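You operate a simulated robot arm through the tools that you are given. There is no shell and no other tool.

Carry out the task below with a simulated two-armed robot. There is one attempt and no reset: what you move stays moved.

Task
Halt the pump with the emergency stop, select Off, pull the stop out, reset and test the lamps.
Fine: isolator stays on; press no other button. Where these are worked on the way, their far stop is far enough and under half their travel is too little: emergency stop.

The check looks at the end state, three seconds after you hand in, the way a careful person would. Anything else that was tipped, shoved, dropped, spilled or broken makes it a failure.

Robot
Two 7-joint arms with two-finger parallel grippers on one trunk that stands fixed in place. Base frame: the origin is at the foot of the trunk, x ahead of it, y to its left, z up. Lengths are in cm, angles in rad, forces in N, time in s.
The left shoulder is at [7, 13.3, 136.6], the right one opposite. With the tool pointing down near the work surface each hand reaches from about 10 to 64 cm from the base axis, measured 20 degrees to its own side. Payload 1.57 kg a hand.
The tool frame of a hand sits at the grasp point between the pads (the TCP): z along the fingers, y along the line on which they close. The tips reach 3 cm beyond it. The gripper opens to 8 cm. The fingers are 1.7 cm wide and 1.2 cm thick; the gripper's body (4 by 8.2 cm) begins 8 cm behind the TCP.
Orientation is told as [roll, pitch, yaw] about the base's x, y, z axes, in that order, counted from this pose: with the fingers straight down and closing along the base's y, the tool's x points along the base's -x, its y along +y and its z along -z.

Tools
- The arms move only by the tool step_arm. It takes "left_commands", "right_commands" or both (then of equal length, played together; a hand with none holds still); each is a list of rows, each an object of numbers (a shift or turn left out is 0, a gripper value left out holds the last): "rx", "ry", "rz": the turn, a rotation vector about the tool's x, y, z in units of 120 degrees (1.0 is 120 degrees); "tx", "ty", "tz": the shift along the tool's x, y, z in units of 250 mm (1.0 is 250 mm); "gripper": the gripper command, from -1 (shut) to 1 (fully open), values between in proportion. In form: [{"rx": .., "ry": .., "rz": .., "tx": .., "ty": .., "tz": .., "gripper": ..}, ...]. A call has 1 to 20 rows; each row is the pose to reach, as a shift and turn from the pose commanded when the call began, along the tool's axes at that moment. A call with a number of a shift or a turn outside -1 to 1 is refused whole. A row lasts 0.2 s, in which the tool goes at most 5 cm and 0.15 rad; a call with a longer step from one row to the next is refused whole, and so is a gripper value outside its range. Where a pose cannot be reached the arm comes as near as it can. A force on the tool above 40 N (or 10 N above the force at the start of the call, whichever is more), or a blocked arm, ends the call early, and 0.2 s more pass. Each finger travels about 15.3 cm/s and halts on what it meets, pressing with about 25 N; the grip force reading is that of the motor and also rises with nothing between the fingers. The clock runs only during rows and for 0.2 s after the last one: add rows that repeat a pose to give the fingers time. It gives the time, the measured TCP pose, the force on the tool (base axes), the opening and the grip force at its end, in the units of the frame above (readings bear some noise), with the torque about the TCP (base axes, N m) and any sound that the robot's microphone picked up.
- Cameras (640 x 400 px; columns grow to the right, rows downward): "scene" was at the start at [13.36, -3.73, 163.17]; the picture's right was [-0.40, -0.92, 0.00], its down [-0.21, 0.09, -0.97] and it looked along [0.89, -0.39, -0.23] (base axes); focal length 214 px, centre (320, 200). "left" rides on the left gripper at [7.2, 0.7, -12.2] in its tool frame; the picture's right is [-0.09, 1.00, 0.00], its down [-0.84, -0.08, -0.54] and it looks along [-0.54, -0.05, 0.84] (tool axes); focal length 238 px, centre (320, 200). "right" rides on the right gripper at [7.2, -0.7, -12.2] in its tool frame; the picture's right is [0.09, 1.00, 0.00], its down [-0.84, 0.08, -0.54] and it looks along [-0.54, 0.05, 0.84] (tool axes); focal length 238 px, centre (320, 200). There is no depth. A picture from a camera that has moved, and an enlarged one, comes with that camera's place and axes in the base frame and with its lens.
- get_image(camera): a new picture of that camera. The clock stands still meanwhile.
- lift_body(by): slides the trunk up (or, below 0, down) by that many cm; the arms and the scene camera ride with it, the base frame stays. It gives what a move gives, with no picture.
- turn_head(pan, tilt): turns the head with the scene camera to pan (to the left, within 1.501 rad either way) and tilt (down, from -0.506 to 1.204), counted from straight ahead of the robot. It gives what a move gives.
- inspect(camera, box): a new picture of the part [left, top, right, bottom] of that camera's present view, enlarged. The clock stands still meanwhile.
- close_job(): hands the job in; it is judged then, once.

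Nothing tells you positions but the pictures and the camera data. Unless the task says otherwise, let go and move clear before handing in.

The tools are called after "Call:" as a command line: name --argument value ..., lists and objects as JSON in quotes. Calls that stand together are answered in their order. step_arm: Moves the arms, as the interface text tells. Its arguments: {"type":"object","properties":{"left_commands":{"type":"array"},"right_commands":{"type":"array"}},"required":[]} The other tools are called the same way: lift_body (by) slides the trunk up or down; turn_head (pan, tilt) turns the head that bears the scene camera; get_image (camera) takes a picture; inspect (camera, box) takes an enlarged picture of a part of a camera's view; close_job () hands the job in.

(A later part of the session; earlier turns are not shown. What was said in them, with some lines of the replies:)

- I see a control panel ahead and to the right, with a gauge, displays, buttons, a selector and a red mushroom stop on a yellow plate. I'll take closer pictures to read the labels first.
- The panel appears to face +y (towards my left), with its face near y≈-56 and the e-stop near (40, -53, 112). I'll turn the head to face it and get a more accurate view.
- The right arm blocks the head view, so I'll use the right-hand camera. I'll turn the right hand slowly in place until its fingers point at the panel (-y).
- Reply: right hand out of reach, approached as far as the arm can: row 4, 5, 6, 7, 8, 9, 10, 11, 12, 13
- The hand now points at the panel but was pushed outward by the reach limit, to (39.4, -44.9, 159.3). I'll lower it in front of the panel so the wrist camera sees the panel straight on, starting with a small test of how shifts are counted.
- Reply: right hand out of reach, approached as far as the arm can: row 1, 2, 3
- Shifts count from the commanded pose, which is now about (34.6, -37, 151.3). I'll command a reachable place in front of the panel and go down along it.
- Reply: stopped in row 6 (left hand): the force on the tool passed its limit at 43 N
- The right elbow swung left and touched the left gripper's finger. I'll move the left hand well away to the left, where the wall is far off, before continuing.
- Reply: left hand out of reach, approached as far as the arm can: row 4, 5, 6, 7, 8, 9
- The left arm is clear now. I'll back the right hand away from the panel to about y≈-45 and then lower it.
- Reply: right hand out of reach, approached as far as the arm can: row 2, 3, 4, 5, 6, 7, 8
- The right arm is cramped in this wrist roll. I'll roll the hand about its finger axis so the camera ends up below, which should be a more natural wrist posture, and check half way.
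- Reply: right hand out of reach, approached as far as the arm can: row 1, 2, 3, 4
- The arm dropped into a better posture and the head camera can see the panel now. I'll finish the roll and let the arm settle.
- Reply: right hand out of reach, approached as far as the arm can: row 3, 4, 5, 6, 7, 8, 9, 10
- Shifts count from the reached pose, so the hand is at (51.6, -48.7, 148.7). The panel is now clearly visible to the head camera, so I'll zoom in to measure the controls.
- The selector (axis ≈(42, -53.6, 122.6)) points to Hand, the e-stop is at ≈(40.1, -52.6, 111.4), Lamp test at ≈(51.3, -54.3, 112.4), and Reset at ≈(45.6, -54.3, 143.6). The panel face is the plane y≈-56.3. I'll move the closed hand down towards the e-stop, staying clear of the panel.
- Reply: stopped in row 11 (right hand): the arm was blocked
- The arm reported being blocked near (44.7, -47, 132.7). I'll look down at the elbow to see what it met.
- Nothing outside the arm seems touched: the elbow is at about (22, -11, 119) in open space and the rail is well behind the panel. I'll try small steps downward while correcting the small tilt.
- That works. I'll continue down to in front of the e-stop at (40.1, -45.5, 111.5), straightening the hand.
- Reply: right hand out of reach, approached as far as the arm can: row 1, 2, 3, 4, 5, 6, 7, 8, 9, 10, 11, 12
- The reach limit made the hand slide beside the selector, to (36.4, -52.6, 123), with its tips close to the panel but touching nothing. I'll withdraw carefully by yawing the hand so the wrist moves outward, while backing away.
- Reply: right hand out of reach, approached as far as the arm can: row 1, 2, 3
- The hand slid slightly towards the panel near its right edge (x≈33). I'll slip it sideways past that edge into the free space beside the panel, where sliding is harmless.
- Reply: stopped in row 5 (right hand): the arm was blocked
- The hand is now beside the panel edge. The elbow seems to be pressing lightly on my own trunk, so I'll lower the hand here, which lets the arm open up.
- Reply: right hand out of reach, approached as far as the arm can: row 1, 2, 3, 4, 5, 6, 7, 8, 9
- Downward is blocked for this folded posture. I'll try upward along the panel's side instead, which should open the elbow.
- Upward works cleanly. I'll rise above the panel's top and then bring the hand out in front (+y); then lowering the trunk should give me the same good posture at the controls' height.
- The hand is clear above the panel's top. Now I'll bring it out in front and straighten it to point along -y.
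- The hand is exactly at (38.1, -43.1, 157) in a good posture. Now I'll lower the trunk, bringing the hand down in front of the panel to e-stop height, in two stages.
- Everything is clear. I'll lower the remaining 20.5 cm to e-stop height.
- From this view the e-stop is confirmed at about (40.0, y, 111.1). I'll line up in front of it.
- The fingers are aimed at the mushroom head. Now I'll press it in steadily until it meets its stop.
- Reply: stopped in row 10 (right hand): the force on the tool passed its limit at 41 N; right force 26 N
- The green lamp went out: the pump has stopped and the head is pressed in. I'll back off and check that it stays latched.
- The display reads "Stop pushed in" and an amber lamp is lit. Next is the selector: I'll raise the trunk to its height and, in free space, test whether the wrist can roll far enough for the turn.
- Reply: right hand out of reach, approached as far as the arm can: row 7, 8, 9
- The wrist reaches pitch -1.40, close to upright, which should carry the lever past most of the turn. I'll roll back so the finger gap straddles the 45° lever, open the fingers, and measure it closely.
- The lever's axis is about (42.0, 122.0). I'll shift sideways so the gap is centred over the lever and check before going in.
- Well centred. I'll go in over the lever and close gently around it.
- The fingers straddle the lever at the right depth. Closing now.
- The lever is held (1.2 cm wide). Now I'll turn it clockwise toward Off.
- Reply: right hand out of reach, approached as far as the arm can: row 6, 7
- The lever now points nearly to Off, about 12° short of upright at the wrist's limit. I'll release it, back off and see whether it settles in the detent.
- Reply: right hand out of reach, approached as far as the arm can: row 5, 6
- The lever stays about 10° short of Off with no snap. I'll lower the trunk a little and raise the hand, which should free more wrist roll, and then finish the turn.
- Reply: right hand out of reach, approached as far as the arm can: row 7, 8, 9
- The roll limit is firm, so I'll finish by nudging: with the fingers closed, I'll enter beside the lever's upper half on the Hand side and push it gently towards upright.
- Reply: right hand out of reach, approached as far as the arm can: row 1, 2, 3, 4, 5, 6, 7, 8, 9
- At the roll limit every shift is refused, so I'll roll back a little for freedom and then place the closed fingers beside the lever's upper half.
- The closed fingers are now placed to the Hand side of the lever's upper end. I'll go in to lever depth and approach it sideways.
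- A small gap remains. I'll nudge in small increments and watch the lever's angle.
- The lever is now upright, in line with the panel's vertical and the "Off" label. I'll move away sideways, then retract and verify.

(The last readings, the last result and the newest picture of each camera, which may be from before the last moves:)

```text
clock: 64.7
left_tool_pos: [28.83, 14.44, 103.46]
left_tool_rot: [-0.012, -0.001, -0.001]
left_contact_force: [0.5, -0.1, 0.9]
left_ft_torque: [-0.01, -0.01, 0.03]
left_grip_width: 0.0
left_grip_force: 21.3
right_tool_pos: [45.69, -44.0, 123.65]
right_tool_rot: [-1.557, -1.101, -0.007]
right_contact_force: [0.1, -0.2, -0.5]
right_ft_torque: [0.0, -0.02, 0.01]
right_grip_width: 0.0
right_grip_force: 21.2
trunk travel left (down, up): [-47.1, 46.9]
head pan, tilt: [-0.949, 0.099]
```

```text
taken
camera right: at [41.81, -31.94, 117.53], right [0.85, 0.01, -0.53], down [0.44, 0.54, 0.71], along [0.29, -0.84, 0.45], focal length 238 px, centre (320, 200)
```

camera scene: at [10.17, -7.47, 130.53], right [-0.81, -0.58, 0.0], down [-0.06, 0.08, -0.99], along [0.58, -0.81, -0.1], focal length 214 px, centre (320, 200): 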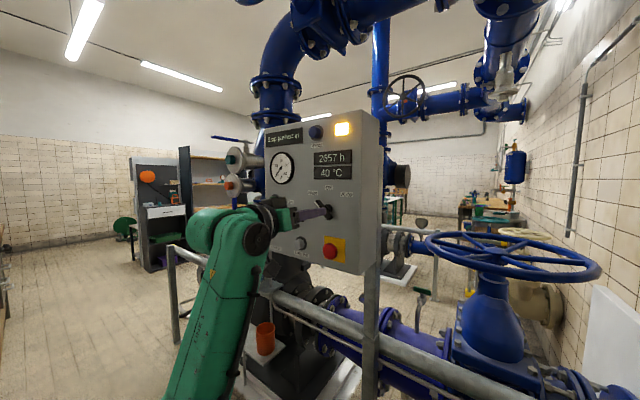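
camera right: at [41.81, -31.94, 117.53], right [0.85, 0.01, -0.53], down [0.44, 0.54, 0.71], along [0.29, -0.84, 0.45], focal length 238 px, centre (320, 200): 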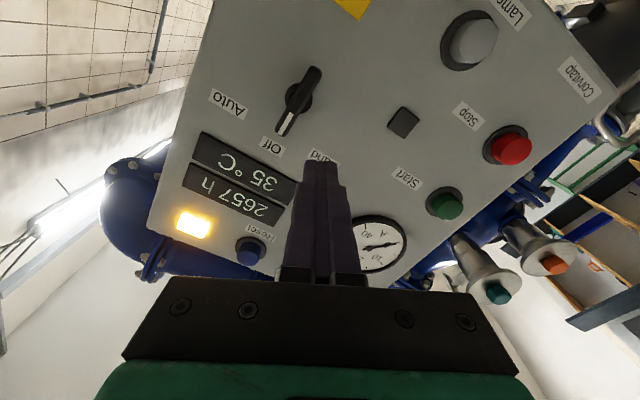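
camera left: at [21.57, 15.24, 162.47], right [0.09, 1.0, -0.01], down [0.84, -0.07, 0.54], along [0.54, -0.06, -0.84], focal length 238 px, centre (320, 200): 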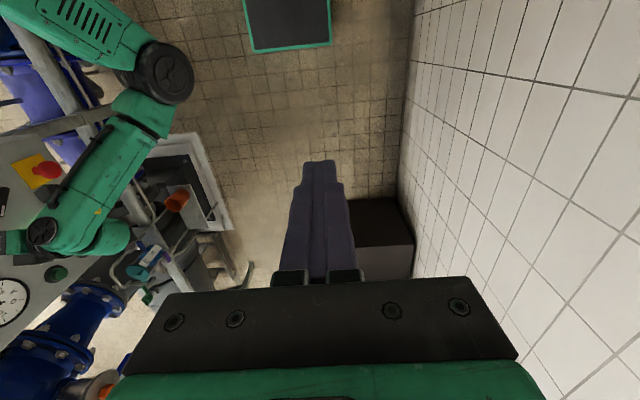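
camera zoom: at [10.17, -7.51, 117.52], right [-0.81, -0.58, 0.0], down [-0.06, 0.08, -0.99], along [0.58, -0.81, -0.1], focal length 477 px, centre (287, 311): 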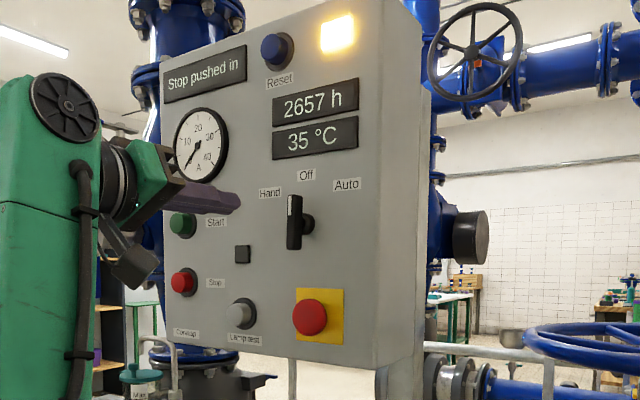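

Selector is at Off. Next I'll pull the e-stop: move the hand in front of it, roll to pitch ≈ -0.785 and open the fingers wide.

Call:
step_arm --right_commands '[{"tx": 0.07, "ty": 0.003, "rz": -0.02}, {"tx": 0.14, "ty": 0.006, "rz": -0.04}, {"tx": 0.21, "ty": 0.01, "rz": -0.06}, {"tx": 0.28, "ty": 0.013, "rz": -0.08}, {"tx": 0.35, "ty": 0.016, "rz": -0.1}, {"tx": 0.42, "ty": 0.019, "rz": -0.12}, {"tx": 0.49, "ty": 0.022, "rz": -0.14}, {"tx": 0.551, "ty": 0.025, "rz": -0.151, "gripper": 0.65}, {"tx": 0.551, "ty": 0.025, "rz": -0.151}, {"tx": 0.551, "ty": 0.025, "rz": -0.151}]'

Call:
inspect --camera "right" --box '[220, 60, 420, 260]'

Call:
inspect --camera "scene" --box '[270, 120, 400, 240]'

```text
clock: 66.9
left_tool_pos: [28.73, 14.53, 103.52]
left_tool_rot: [-0.011, -0.002, -0.001]
left_contact_force: [0.0, -0.6, -0.5]
left_ft_torque: [0.02, -0.02, 0.02]
left_grip_width: 0.0
left_grip_force: 21.5
right_tool_pos: [40.11, -44.15, 111.19]
right_tool_rot: [-1.563, -0.782, 0.002]
right_contact_force: [0.0, -0.2, -0.3]
right_ft_torque: [0.02, -0.01, 0.02]
right_grip_width: 6.61
right_grip_force: 0.0
trunk travel left (down, up): [-47.1, 46.9]
head pan, tilt: [-0.949, 0.099]
```

```text
2.00 times, centred on (320, 160) of right
camera zoom: at [34.48, -31.98, 106.59], right [0.64, 0.01, -0.77], down [0.64, 0.54, 0.54], along [0.42, -0.84, 0.34], focal length 477 px, centre (320, 280)
```

zoom: 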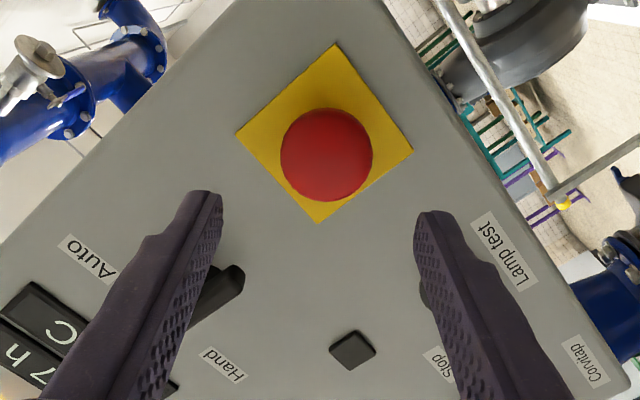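

```text
3.33 times, centred on (335, 180) of scene
camera zoom: at [10.16, -7.46, 117.53], right [-0.81, -0.58, 0.0], down [-0.06, 0.08, -0.99], along [0.58, -0.81, -0.1], focal length 715 px, centre (270, 267)
```

zoom: 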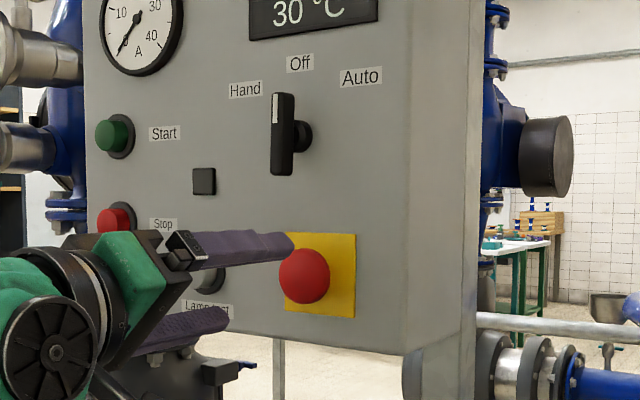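

Well centred on the head. I'll go in with the fingers around it and close.

Call:
step_arm --right_commands '[{"tx": 0.008, "ty": 0.008, "tz": 0.06}, {"tx": 0.008, "ty": 0.008, "tz": 0.12}, {"tx": 0.008, "ty": 0.008, "tz": 0.18}, {"tx": 0.008, "ty": 0.008, "tz": 0.23}, {"tx": 0.008, "ty": 0.008, "tz": 0.27}, {"tx": 0.008, "ty": 0.008, "tz": 0.3}, {"tx": 0.008, "ty": 0.008, "tz": 0.326}, {"tx": 0.008, "ty": 0.008, "tz": 0.326}]'

Call:
inspect --camera "right" --box '[220, 60, 420, 260]'

Call:
inspect --camera "scene" --box '[270, 120, 400, 240]'

```text
clock: 68.7
left_tool_pos: [28.78, 14.38, 103.43]
left_tool_rot: [-0.011, -0.003, -0.001]
left_contact_force: [-0.7, -0.1, -0.7]
left_ft_torque: [-0.02, -0.01, -0.01]
left_grip_width: 0.02
left_grip_force: 20.8
right_tool_pos: [40.35, -52.27, 110.89]
right_tool_rot: [-1.563, -0.785, 0.002]
right_contact_force: [0.1, -0.2, 0.2]
right_ft_torque: [0.0, -0.01, 0.0]
right_grip_width: 6.62
right_grip_force: 0.0
trunk travel left (down, up): [-47.1, 46.9]
head pan, tilt: [-0.949, 0.099]
```

```text
2.00 times, centred on (320, 160) of right
camera zoom: at [34.52, -40.09, 106.3], right [0.64, 0.01, -0.77], down [0.64, 0.54, 0.54], along [0.42, -0.84, 0.34], focal length 477 px, centre (320, 280)
```

zoom: 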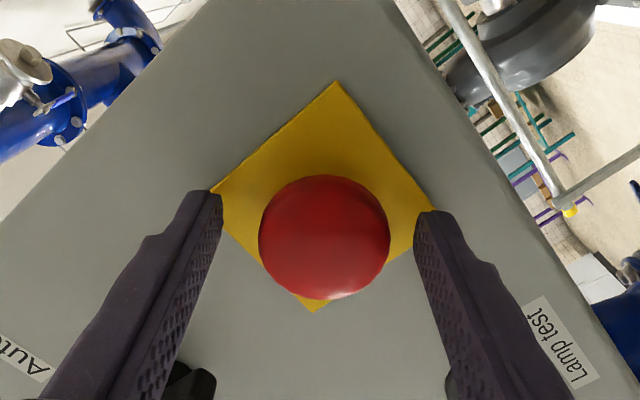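

```text
3.33 times, centred on (335, 180) of scene
camera zoom: at [10.16, -7.45, 117.53], right [-0.81, -0.58, 0.0], down [-0.06, 0.08, -1.0], along [0.58, -0.81, -0.1], focal length 715 px, centre (270, 267)
```

zoom: 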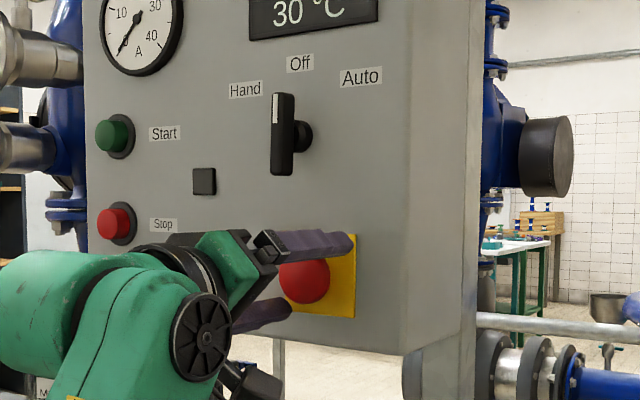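

Fingers are around the head at the right depth. Closing now.

Call:
step_arm --right_commands '[{"gripper": 0.2}, {"gripper": -0.3}, {"gripper": -1}, {"gripper": -1}]'

Call:
inspect --camera "right" --box '[220, 60, 420, 260]'

```text
clock: 69.7
left_tool_pos: [28.82, 14.41, 103.56]
left_tool_rot: [-0.011, -0.001, -0.002]
left_contact_force: [-0.3, 0.0, 0.5]
left_ft_torque: [0.01, 0.03, 0.0]
left_grip_width: 0.0
left_grip_force: 21.3
right_tool_pos: [40.25, -52.28, 110.89]
right_tool_rot: [-1.56, -0.785, 0.0]
right_contact_force: [0.2, 3.8, -7.3]
right_ft_torque: [0.01, 0.02, 0.41]
right_grip_width: 4.31
right_grip_force: 45.1
trunk travel left (down, up): [-47.1, 46.9]
head pan, tilt: [-0.949, 0.099]
```

```text
2.00 times, centred on (320, 160) of right
camera zoom: at [34.62, -40.1, 106.22], right [0.64, 0.01, -0.77], down [0.64, 0.54, 0.54], along [0.42, -0.84, 0.34], focal length 477 px, centre (320, 280)
```

zoom: 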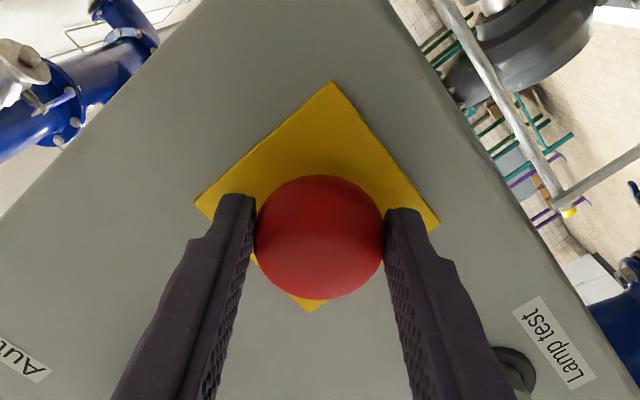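

The head is firmly held (4.3 cm). Now I'll pull straight out.

Call:
step_arm --right_commands '[{"tz": -0.015}, {"tz": -0.03}, {"tz": -0.045}, {"tz": -0.06}, {"tz": -0.075}, {"tz": -0.09}, {"tz": -0.09}]'

Call:
inspect --camera "right" --box '[220, 60, 420, 260]'

Call:
inspect --camera "scene" --box '[250, 60, 410, 240]'

```text
clock: 71.3
left_tool_pos: [28.9, 13.95, 103.49]
left_tool_rot: [-0.008, -0.001, -0.002]
left_contact_force: [-0.6, 0.0, 0.8]
left_ft_torque: [0.02, -0.03, -0.04]
left_grip_width: 0.0
left_grip_force: 20.7
right_tool_pos: [40.12, -50.53, 110.64]
right_tool_rot: [-1.561, -0.787, -0.002]
right_contact_force: [10.3, -27.3, 19.3]
right_ft_torque: [-0.36, 0.01, 0.22]
right_grip_width: 4.33
right_grip_force: 45.5
trunk travel left (down, up): [-47.1, 46.9]
head pan, tilt: [-0.949, 0.099]
```

```text
2.00 times, centred on (320, 160) of right
camera zoom: at [34.54, -38.39, 106.08], right [0.64, 0.01, -0.77], down [0.64, 0.54, 0.54], along [0.42, -0.84, 0.34], focal length 477 px, centre (320, 280)
```

zoom: 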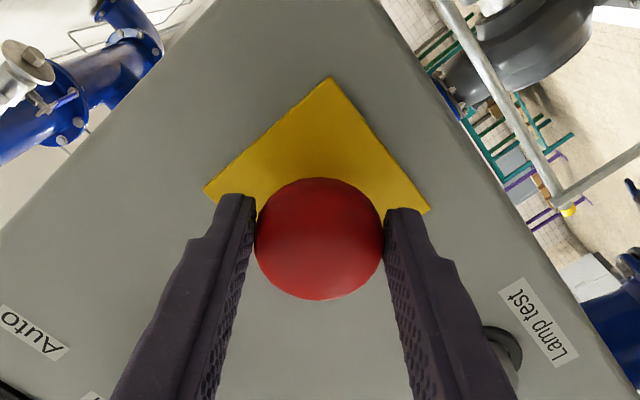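

```text
2.22 times, centred on (330, 150) of scene
camera zoom: at [10.23, -8.0, 117.5], right [-0.81, -0.58, 0.0], down [-0.06, 0.09, -0.99], along [0.58, -0.81, -0.1], focal length 477 px, centre (298, 311)
```

zoom: 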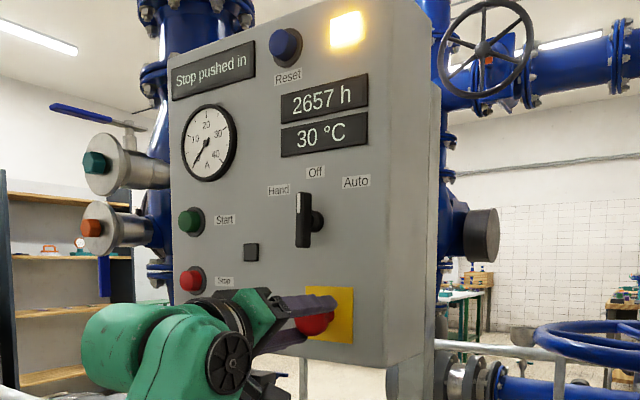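

The head came out about 1.8 cm with firm resistance but the display still says "Stop pushed in". I'll pull a little more.

Call:
step_arm --right_commands '[{"tz": -0.03}, {"tz": -0.06}, {"tz": -0.06}, {"tz": -0.06}]'

Call:
inspect --camera "scene" --box '[250, 60, 410, 240]'

Call:
inspect --camera "right" --box '[220, 60, 420, 260]'

```text
clock: 72.3
left_tool_pos: [28.72, 14.31, 103.41]
left_tool_rot: [-0.01, -0.001, -0.003]
left_contact_force: [0.2, 0.7, -0.1]
left_ft_torque: [-0.02, -0.03, 0.03]
left_grip_width: 0.0
left_grip_force: 21.2
right_tool_pos: [40.17, -48.73, 110.86]
right_tool_rot: [-1.56, -0.787, 0.001]
right_contact_force: [-0.5, 0.2, -0.6]
right_ft_torque: [-0.03, 0.0, 0.02]
right_grip_width: 0.0
right_grip_force: 21.3
trunk travel left (down, up): [-47.1, 46.9]
head pan, tilt: [-0.949, 0.099]
```

```text
2.22 times, centred on (330, 150) of scene
camera zoom: at [10.14, -7.54, 117.51], right [-0.81, -0.58, 0.0], down [-0.06, 0.08, -0.99], along [0.58, -0.81, -0.1], focal length 477 px, centre (298, 311)
```

zoom: 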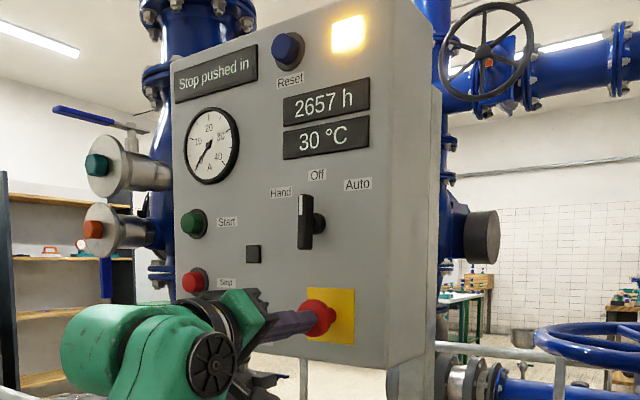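

```text
2.00 times, centred on (320, 160) of right
camera zoom: at [34.49, -36.49, 106.24], right [0.64, 0.01, -0.77], down [0.64, 0.54, 0.54], along [0.42, -0.84, 0.34], focal length 477 px, centre (320, 280)
```

zoom: 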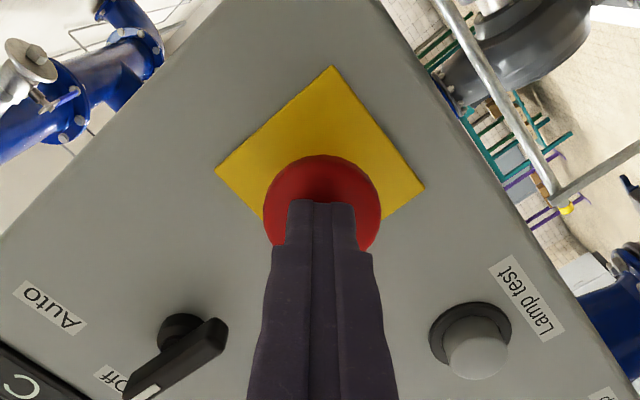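

The fingers slipped off the head at the end. I'll retreat and see clearly how far the stop is out.

Call:
step_arm --right_commands '[{"tz": -0.06}, {"tz": -0.12}, {"tz": -0.2}, {"tz": -0.2}]'

Call:
inspect --camera "scene" --box '[270, 120, 400, 240]'

Call:
inspect --camera "right" --box '[220, 60, 420, 260]'

```text
clock: 73.3
left_tool_pos: [28.83, 14.41, 103.47]
left_tool_rot: [-0.01, 0.0, -0.001]
left_contact_force: [-0.2, -0.6, -0.1]
left_ft_torque: [0.03, -0.04, 0.0]
left_grip_width: 0.0
left_grip_force: 21.1
right_tool_pos: [40.19, -43.65, 110.87]
right_tool_rot: [-1.562, -0.782, 0.001]
right_contact_force: [-0.5, 0.0, -0.5]
right_ft_torque: [0.0, 0.03, -0.02]
right_grip_width: 0.01
right_grip_force: 21.0
trunk travel left (down, up): [-47.1, 46.9]
head pan, tilt: [-0.949, 0.099]
```

```text
3.33 times, centred on (335, 180) of scene
camera zoom: at [10.17, -7.51, 117.52], right [-0.81, -0.58, 0.0], down [-0.06, 0.08, -0.99], along [0.58, -0.81, -0.1], focal length 715 px, centre (270, 267)
```

zoom: 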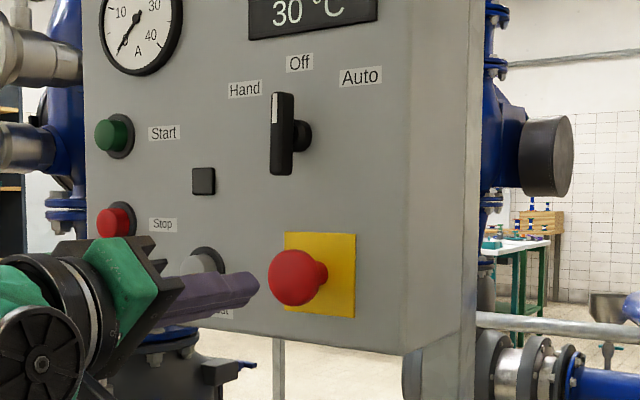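

```text
2.00 times, centred on (320, 160) of right
camera zoom: at [34.45, -31.38, 106.26], right [0.64, 0.01, -0.77], down [0.64, 0.54, 0.54], along [0.42, -0.84, 0.34], focal length 477 px, centre (320, 280)
```

zoom: 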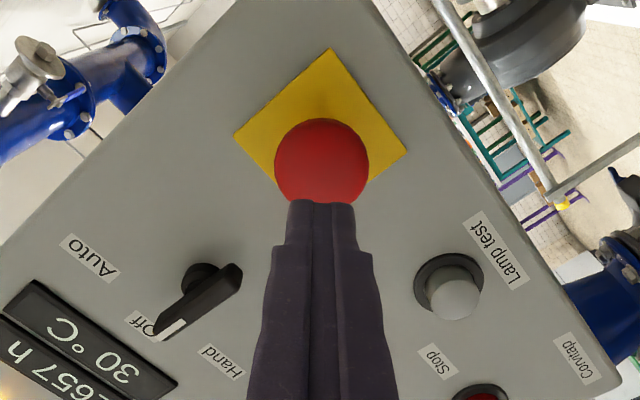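

The stem is visible again and the head stands as far out as at the start, so the stop is out. Next is Reset. I'll check the display, and then raise the trunk to Reset height with the hand well in front.

Call:
inspect --camera "scene" --box '[250, 60, 410, 160]'

Call:
lift_body --by 32.3

Call:
get_image --camera "right"

Call:
get_image --camera "scene"

```text
4.00 times, centred on (330, 110) of scene
camera zoom: at [10.17, -7.51, 117.52], right [-0.81, -0.58, 0.0], down [-0.06, 0.08, -0.99], along [0.58, -0.81, -0.1], focal length 858 px, centre (280, 560)
```

zoom: 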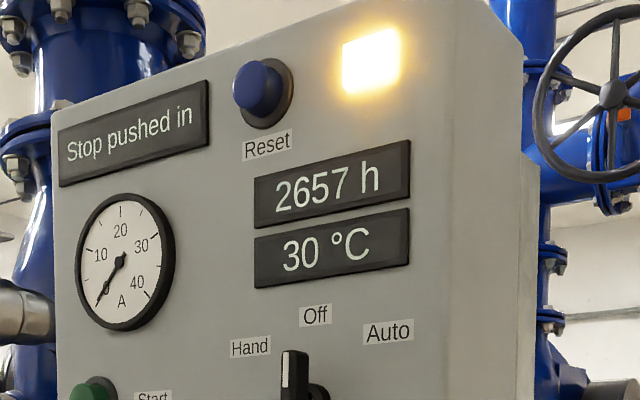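

```text
clock: 76.5
left_tool_pos: [28.91, 14.42, 135.85]
left_tool_rot: [-0.011, -0.003, -0.002]
left_contact_force: [-0.3, 0.0, 0.3]
left_ft_torque: [0.0, -0.03, 0.0]
left_grip_width: 0.0
left_grip_force: 20.9
right_tool_pos: [40.12, -43.52, 143.28]
right_tool_rot: [-1.562, -0.782, 0.001]
right_contact_force: [0.9, 0.7, 0.9]
right_ft_torque: [-0.01, -0.01, 0.0]
right_grip_width: 0.0
right_grip_force: 21.2
trunk travel left (down, up): [-79.4, 14.6]
head pan, tilt: [-0.949, 0.099]
```

```text
taken
camera right: at [34.46, -31.36, 138.58], right [0.64, 0.01, -0.77], down [0.64, 0.54, 0.54], along [0.42, -0.84, 0.34], focal length 238 px, centre (320, 200)
```

right: 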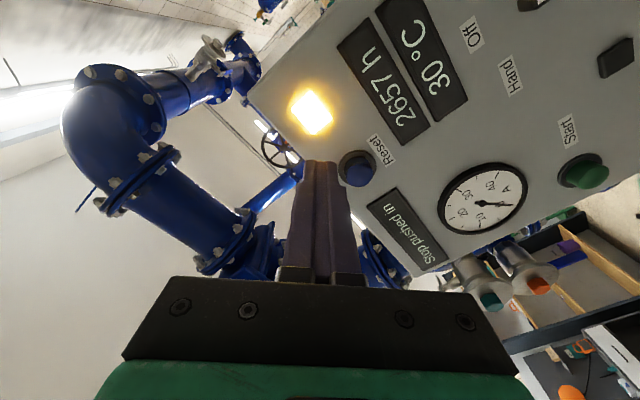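

```text
taken
camera scene: at [10.17, -7.46, 149.82], right [-0.81, -0.58, 0.0], down [-0.06, 0.08, -0.99], along [0.58, -0.81, -0.1], focal length 214 px, centre (320, 200)
```

scene: 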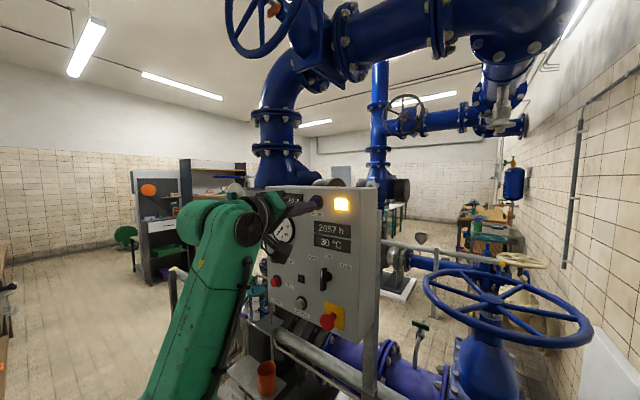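

Reset's blue cap is about (45.2, -54.3, 143.1). I'll line the closed fingers up with it.

Call:
step_arm --right_commands '[{"tx": -0.05, "ty": 0.05}, {"tx": -0.1, "ty": 0.1, "tz": 0.03}, {"tx": -0.142, "ty": 0.147, "tz": 0.06}, {"tx": -0.142, "ty": 0.147, "tz": 0.06}, {"tx": -0.142, "ty": 0.147, "tz": 0.06}]'

Call:
inspect --camera "right" --box '[220, 60, 420, 260]'

Call:
inspect --camera "scene" --box '[260, 160, 390, 280]'

```text
clock: 77.7
left_tool_pos: [28.77, 14.39, 135.82]
left_tool_rot: [-0.01, -0.002, -0.001]
left_contact_force: [0.0, -1.0, 0.1]
left_ft_torque: [-0.03, -0.01, 0.01]
left_grip_width: 0.01
left_grip_force: 21.1
right_tool_pos: [45.12, -45.15, 142.9]
right_tool_rot: [-1.562, -0.786, 0.0]
right_contact_force: [0.1, 0.2, 0.8]
right_ft_torque: [-0.02, 0.05, -0.02]
right_grip_width: 0.0
right_grip_force: 21.4
trunk travel left (down, up): [-79.4, 14.6]
head pan, tilt: [-0.949, 0.099]
```

```text
2.00 times, centred on (320, 160) of right
camera zoom: at [39.48, -32.89, 138.34], right [0.64, 0.01, -0.77], down [0.64, 0.54, 0.54], along [0.42, -0.84, 0.34], focal length 477 px, centre (320, 280)
```

zoom: 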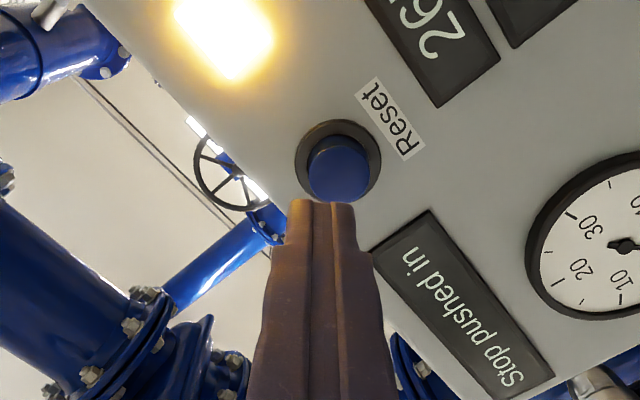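

```text
3.33 times, centred on (325, 220) of scene
camera zoom: at [10.16, -7.45, 149.83], right [-0.81, -0.58, 0.0], down [-0.06, 0.08, -1.0], along [0.58, -0.81, -0.1], focal length 715 px, centre (303, 133)
```

zoom: 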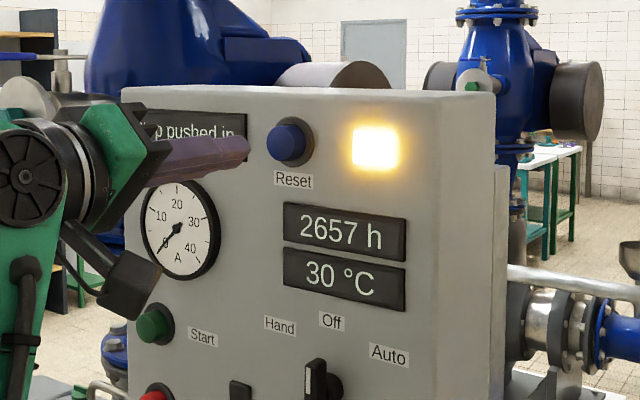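

Slight offset only. I'll correct it and press Reset until it meets its stop.

Call:
step_arm --right_commands '[{"tx": -0.018, "ty": 0.018, "tz": 0.06}, {"tx": -0.018, "ty": 0.018, "tz": 0.12}, {"tx": -0.018, "ty": 0.018, "tz": 0.17}, {"tx": -0.018, "ty": 0.018, "tz": 0.2}, {"tx": -0.018, "ty": 0.018, "tz": 0.215}, {"tx": -0.018, "ty": 0.018, "tz": 0.23}]'

Call:
inspect --camera "right" --box '[220, 60, 420, 260]'

Call:
inspect --camera "scene" --box '[260, 160, 390, 280]'

```text
clock: 79.1
left_tool_pos: [28.81, 14.27, 135.88]
left_tool_rot: [-0.008, -0.002, 0.0]
left_contact_force: [0.9, 0.6, -0.3]
left_ft_torque: [0.01, -0.02, 0.04]
left_grip_width: 0.0
left_grip_force: 20.7
right_tool_pos: [45.79, -50.74, 143.09]
right_tool_rot: [-1.562, -0.785, 0.0]
right_contact_force: [0.3, -0.7, -0.8]
right_ft_torque: [-0.01, -0.02, 0.01]
right_grip_width: 0.01
right_grip_force: 20.7
trunk travel left (down, up): [-79.4, 14.6]
head pan, tilt: [-0.949, 0.099]
```

```text
2.00 times, centred on (320, 160) of right
camera zoom: at [40.28, -38.52, 138.49], right [0.64, 0.01, -0.77], down [0.64, 0.54, 0.54], along [0.42, -0.84, 0.34], focal length 477 px, centre (320, 280)
```

zoom: 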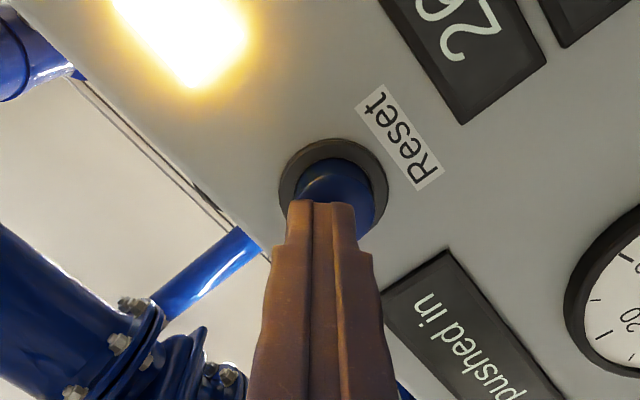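

```text
3.33 times, centred on (325, 220) of scene
camera zoom: at [10.17, -7.48, 149.83], right [-0.81, -0.58, 0.0], down [-0.06, 0.08, -0.99], along [0.58, -0.81, -0.1], focal length 715 px, centre (303, 133)
```

zoom: 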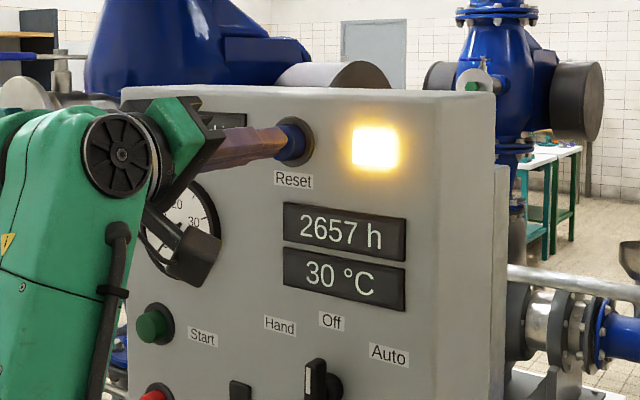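

The fingertips are just at the cap. I'll continue pressing in small steps.

Call:
step_arm --right_commands '[{"ty": 0.012, "tz": 0.01}, {"ty": 0.012, "tz": 0.025}, {"ty": 0.012, "tz": 0.04}, {"ty": 0.012, "tz": 0.055}, {"ty": 0.012, "tz": 0.07}, {"ty": 0.012, "tz": 0.085}, {"ty": 0.012, "tz": 0.1}]'

Call:
inspect --camera "right" --box '[220, 60, 420, 260]'

Call:
inspect --camera "scene" --box '[260, 160, 390, 280]'

```text
clock: 80.7
left_tool_pos: [28.75, 14.7, 135.71]
left_tool_rot: [-0.015, -0.002, -0.005]
left_contact_force: [0.2, 0.1, 0.4]
left_ft_torque: [0.0, -0.01, -0.04]
left_grip_width: 0.0
left_grip_force: 21.3
right_tool_pos: [46.13, -52.96, 142.93]
right_tool_rot: [-1.566, -0.785, 0.005]
right_contact_force: [-3.8, 6.6, -4.0]
right_ft_torque: [0.12, 0.02, -0.04]
right_grip_width: 0.0
right_grip_force: 21.2
trunk travel left (down, up): [-79.4, 14.6]
head pan, tilt: [-0.949, 0.099]
heard: click
```

```text
2.00 times, centred on (320, 160) of right
camera zoom: at [40.46, -40.8, 138.33], right [0.64, 0.01, -0.77], down [0.64, 0.54, 0.54], along [0.42, -0.84, 0.34], focal length 477 px, centre (320, 280)
```

zoom: 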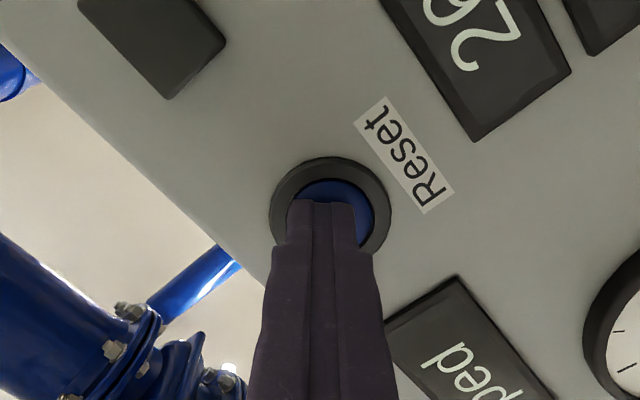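

```text
3.33 times, centred on (325, 220) of scene
camera zoom: at [10.13, -7.08, 149.84], right [-0.81, -0.58, 0.0], down [-0.06, 0.08, -1.0], along [0.58, -0.81, -0.1], focal length 715 px, centre (303, 133)
```

zoom: 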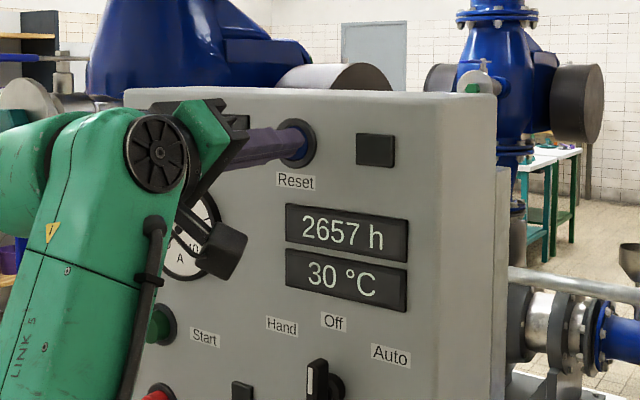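

Reset clicked: the amber lamp went out and the display now reads "Stopped". I'll retreat and lower the trunk to Lamp test height.

Call:
step_arm --right_commands '[{"tz": -0.06}, {"tz": -0.14}, {"tz": -0.22}, {"tz": -0.32}, {"tz": -0.36}, {"tz": -0.36}]'

Call:
lift_body --by -30.5

Call:
get_image --camera "right"

Call:
inspect --camera "scene" --box '[230, 50, 410, 240]'

```text
clock: 82.1
left_tool_pos: [28.88, 14.4, 135.69]
left_tool_rot: [-0.011, -0.001, 0.0]
left_contact_force: [0.1, 0.0, 0.5]
left_ft_torque: [-0.02, 0.01, 0.0]
left_grip_width: 0.0
left_grip_force: 21.1
right_tool_pos: [46.16, -44.21, 143.0]
right_tool_rot: [-1.562, -0.784, 0.0]
right_contact_force: [-1.1, 0.0, 0.2]
right_ft_torque: [-0.01, 0.0, 0.0]
right_grip_width: 0.0
right_grip_force: 21.6
trunk travel left (down, up): [-79.4, 14.6]
head pan, tilt: [-0.949, 0.099]
```

```text
clock: 85.1
left_tool_pos: [28.83, 14.43, 105.43]
left_tool_rot: [-0.01, -0.001, -0.002]
left_contact_force: [-0.5, -0.8, -0.2]
left_ft_torque: [0.01, -0.01, 0.0]
left_grip_width: 0.01
left_grip_force: 21.3
right_tool_pos: [46.1, -44.23, 112.36]
right_tool_rot: [-1.563, -0.785, 0.001]
right_contact_force: [-0.3, -0.5, 0.5]
right_ft_torque: [0.0, -0.01, 0.0]
right_grip_width: 0.0
right_grip_force: 21.5
trunk travel left (down, up): [-48.9, 45.1]
head pan, tilt: [-0.949, 0.099]
```

```text
taken
camera right: at [40.48, -32.07, 107.84], right [0.64, 0.01, -0.77], down [0.64, 0.54, 0.54], along [0.42, -0.84, 0.34], focal length 238 px, centre (320, 200)
```

right: 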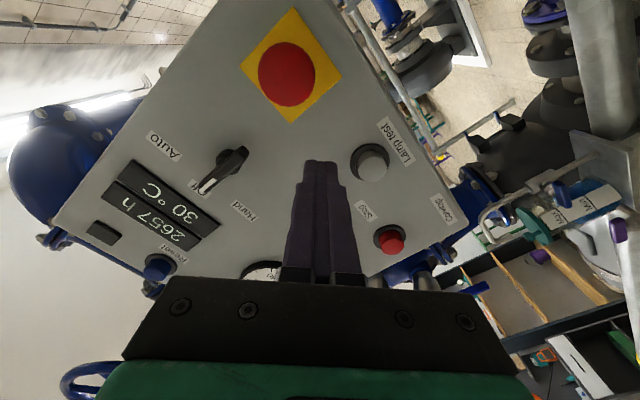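

```text
2.11 times, centred on (320, 145) of scene
camera zoom: at [10.16, -7.46, 119.33], right [-0.81, -0.58, 0.0], down [-0.06, 0.08, -1.0], along [0.58, -0.81, -0.1], focal length 452 px, centre (320, 316)
```

zoom: 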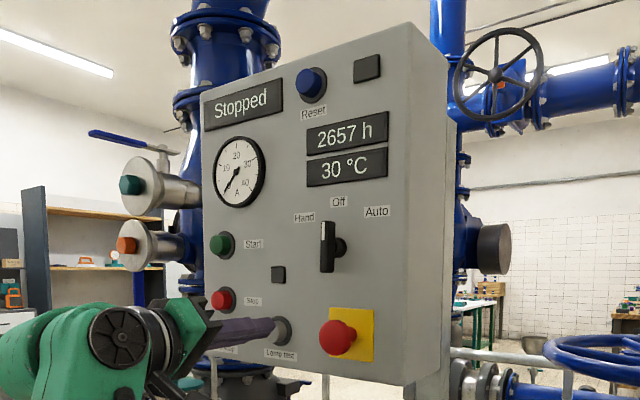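

Display shows "Stopped", selector at Off, stop out. I'll move in front of the grey Lamp test button.

Call:
step_arm --right_commands '[{"tx": -0.04, "ty": 0.06}, {"tx": -0.08, "ty": 0.12, "tz": 0.04}, {"tx": -0.12, "ty": 0.185, "tz": 0.09}, {"tx": -0.12, "ty": 0.185, "tz": 0.09}, {"tx": -0.12, "ty": 0.185, "tz": 0.09}]'

Call:
inspect --camera "right" --box '[220, 60, 420, 260]'

Call:
inspect --camera "scene" --box '[250, 130, 380, 260]'

```text
clock: 86.3
left_tool_pos: [28.7, 14.31, 105.37]
left_tool_rot: [-0.009, -0.003, -0.002]
left_contact_force: [-1.4, 0.5, -1.0]
left_ft_torque: [-0.02, 0.01, -0.01]
left_grip_width: 0.0
left_grip_force: 21.2
right_tool_pos: [51.5, -46.54, 111.19]
right_tool_rot: [-1.561, -0.787, 0.0]
right_contact_force: [0.2, -0.3, 0.6]
right_ft_torque: [-0.01, -0.02, -0.01]
right_grip_width: 0.0
right_grip_force: 21.0
trunk travel left (down, up): [-48.9, 45.1]
head pan, tilt: [-0.949, 0.099]
```

```text
2.00 times, centred on (320, 160) of right
camera zoom: at [45.93, -34.32, 106.58], right [0.64, 0.01, -0.77], down [0.64, 0.54, 0.54], along [0.42, -0.84, 0.34], focal length 477 px, centre (320, 280)
```

zoom: 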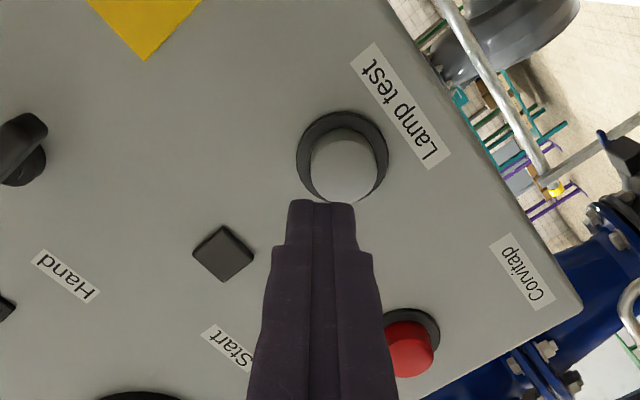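

```text
3.08 times, centred on (315, 195) of scene
camera zoom: at [10.18, -7.48, 119.32], right [-0.81, -0.58, 0.0], down [-0.06, 0.08, -0.99], along [0.58, -0.81, -0.1], focal length 660 px, centre (335, 215)
```

zoom: 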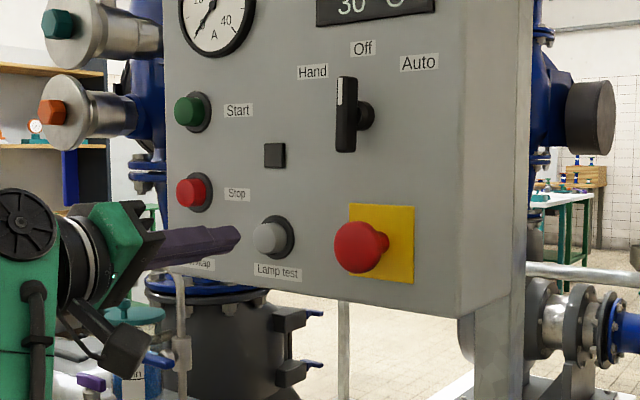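

The cap is about 1 cm to one side; I'll correct it and come up to near contact.

Call:
step_arm --right_commands '[{"ty": 0.04, "tz": 0.05}, {"ty": 0.04, "tz": 0.1}, {"ty": 0.04, "tz": 0.14}, {"ty": 0.04, "tz": 0.155}, {"ty": 0.04, "tz": 0.155}]'

Call:
inspect --camera "right" --box '[220, 60, 420, 260]'

Call:
inspect --camera "scene" --box '[250, 130, 380, 260]'

```text
clock: 87.5
left_tool_pos: [28.82, 14.37, 105.26]
left_tool_rot: [-0.011, -0.001, -0.002]
left_contact_force: [0.4, -0.4, -0.4]
left_ft_torque: [0.01, 0.01, -0.01]
left_grip_width: 0.03
left_grip_force: 21.8
right_tool_pos: [52.32, -50.4, 110.61]
right_tool_rot: [-1.562, -0.785, 0.002]
right_contact_force: [-0.1, 0.5, 0.6]
right_ft_torque: [0.0, 0.0, -0.03]
right_grip_width: 0.04
right_grip_force: 21.2
trunk travel left (down, up): [-48.9, 45.1]
head pan, tilt: [-0.949, 0.099]
```

```text
2.00 times, centred on (320, 160) of right
camera zoom: at [46.67, -38.19, 105.94], right [0.64, 0.01, -0.77], down [0.64, 0.54, 0.54], along [0.42, -0.84, 0.34], focal length 477 px, centre (320, 280)
```

zoom: 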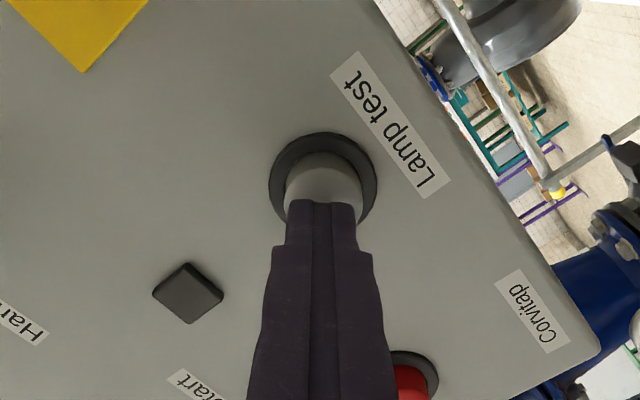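

```text
3.08 times, centred on (315, 195) of scene
camera zoom: at [10.17, -7.46, 119.33], right [-0.81, -0.58, 0.0], down [-0.06, 0.08, -0.99], along [0.58, -0.81, -0.1], focal length 660 px, centre (335, 215)
```

zoom: 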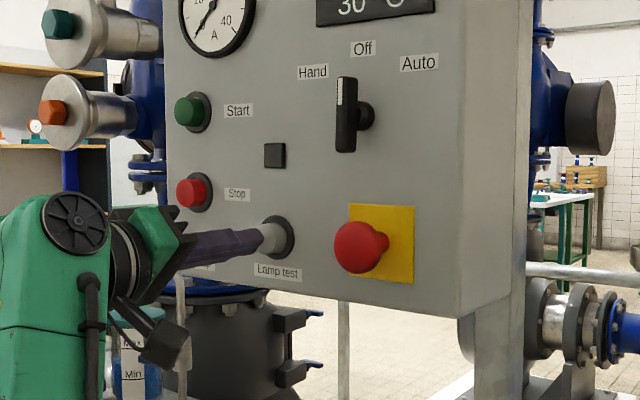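

Centred on the Lamp test cap. Pressing in small steps now.

Call:
step_arm --right_commands '[{"tz": 0.015}, {"tz": 0.03}, {"tz": 0.045}, {"tz": 0.06}, {"tz": 0.075}, {"tz": 0.09}, {"tz": 0.105}]'

Call:
get_image --camera "scene"

Call:
inspect --camera "right" --box '[220, 60, 420, 260]'

```text
clock: 89.1
left_tool_pos: [28.82, 14.42, 105.35]
left_tool_rot: [-0.014, -0.002, -0.002]
left_contact_force: [0.3, 0.2, 0.2]
left_ft_torque: [-0.02, 0.0, -0.02]
left_grip_width: 0.02
left_grip_force: 21.6
right_tool_pos: [52.3, -52.61, 110.59]
right_tool_rot: [-1.565, -0.785, 0.002]
right_contact_force: [-0.5, 4.2, -1.7]
right_ft_torque: [0.06, 0.01, 0.01]
right_grip_width: 0.0
right_grip_force: 21.2
trunk travel left (down, up): [-48.9, 45.1]
head pan, tilt: [-0.949, 0.099]
heard: click
```

```text
taken
camera scene: at [10.16, -7.35, 119.33], right [-0.81, -0.58, 0.0], down [-0.06, 0.08, -1.0], along [0.58, -0.81, -0.1], focal length 214 px, centre (320, 200)
```

scene: 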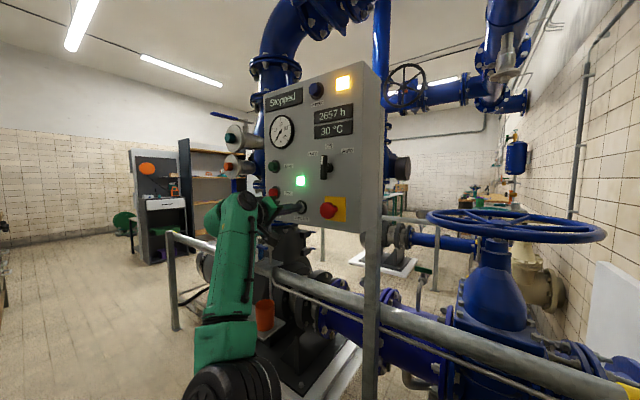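

```text
2.00 times, centred on (320, 160) of right
camera zoom: at [46.7, -40.64, 105.98], right [0.64, 0.01, -0.77], down [0.64, 0.54, 0.54], along [0.42, -0.84, 0.34], focal length 477 px, centre (320, 280)
```

zoom: 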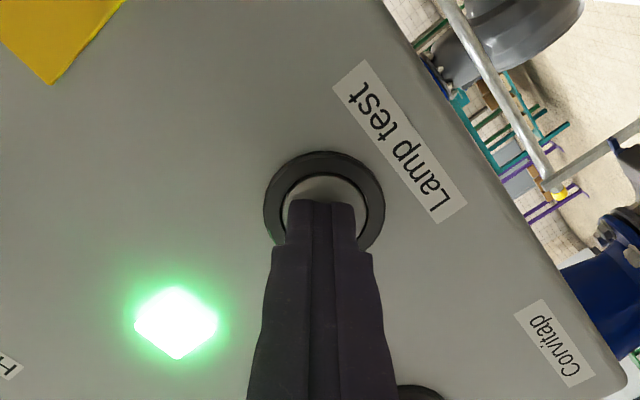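

Both lamps (amber and green) light up while the button is held. I'll hold it a moment, then release and back away.

Call:
step_arm --right_commands '[{"tz": 0}, {"tz": 0}, {"tz": 0}, {"tz": 0}, {"tz": 0}, {"tz": -0.06}, {"tz": -0.14}, {"tz": -0.22}, {"tz": -0.32}, {"tz": -0.38}, {"tz": -0.38}]'

Call:
inspect --camera "scene" --box '[240, 60, 410, 250]'

Call:
get_image --camera "right"

```text
clock: 91.5
left_tool_pos: [28.76, 14.29, 105.31]
left_tool_rot: [-0.011, -0.003, -0.001]
left_contact_force: [-0.7, 1.1, -0.1]
left_ft_torque: [-0.01, 0.02, 0.0]
left_grip_width: 0.01
left_grip_force: 21.5
right_tool_pos: [52.35, -43.56, 110.69]
right_tool_rot: [-1.562, -0.783, 0.0]
right_contact_force: [-0.9, -0.6, 0.2]
right_ft_torque: [0.0, 0.02, 0.0]
right_grip_width: 0.0
right_grip_force: 21.1
trunk travel left (down, up): [-48.9, 45.1]
head pan, tilt: [-0.949, 0.099]
```

```text
2.11 times, centred on (325, 155) of scene
camera zoom: at [10.17, -7.48, 119.32], right [-0.81, -0.58, 0.0], down [-0.06, 0.08, -0.99], along [0.58, -0.81, -0.1], focal length 452 px, centre (310, 295)
```

zoom: 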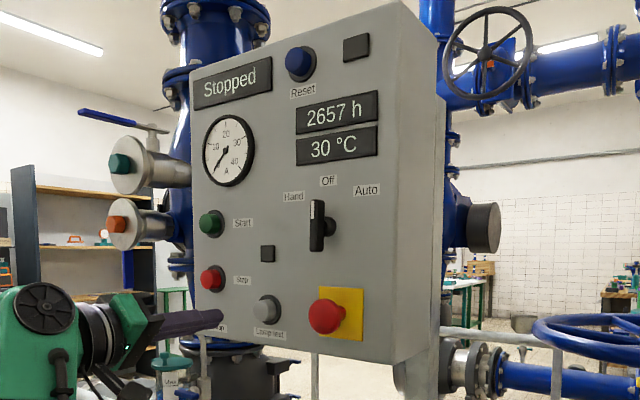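

```text
taken
camera right: at [46.6, -31.31, 105.95], right [0.64, 0.01, -0.77], down [0.64, 0.54, 0.54], along [0.42, -0.84, 0.34], focal length 238 px, centre (320, 200)
```

right: 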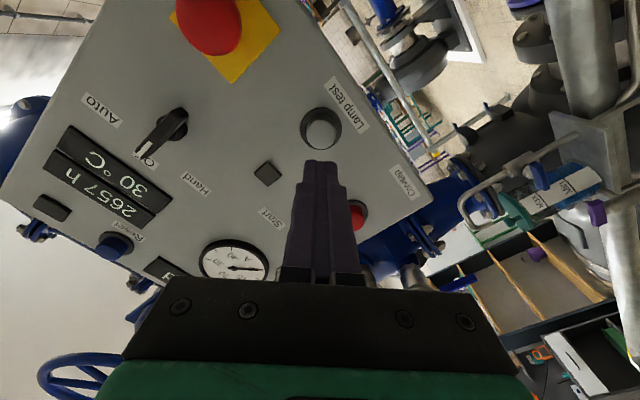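

The panel reads "Stopped" with the selector at Off, the stop out, and both lamps tested and dark again. The isolator and the Start/Stop buttons were not touched, and the hand is clear, so I'm handing in.

Call:
close_job

```text
The job is handed in.
```

I finished every step in the order you gave, and the panel's end state looked right when I handed in. The result of the check has not come back.

- **Emergency stop pressed:** I pushed it in until it met its stop. The pump halted, and the display read "Stop pushed in" with the amber lamp lit.
- **Selector:** It went from Hand to Off in two moves. The wrist could not roll far enough to finish the turn, so I nudged the lever the last 10° or so with the fingertips. It looks upright in the pictures.
- **Emergency stop pulled out:** The fingers slipped off the head at the end of the pull. It stands as far out as it did at the start.
- **Reset:** The button clicked, the amber lamp went out and the display changed to "Stopped".
- **Lamp test:** The button clicked, and the amber and green lamps both lit while I held it. They went dark on release.

I pressed no other button and did not touch the isolator. Early on, the right elbow bumped the left gripper while I was finding a workable arm posture. It touched nothing else, and I saw nothing tipped or moved. The right hand was about 8 cm clear of the buttons at hand-in.
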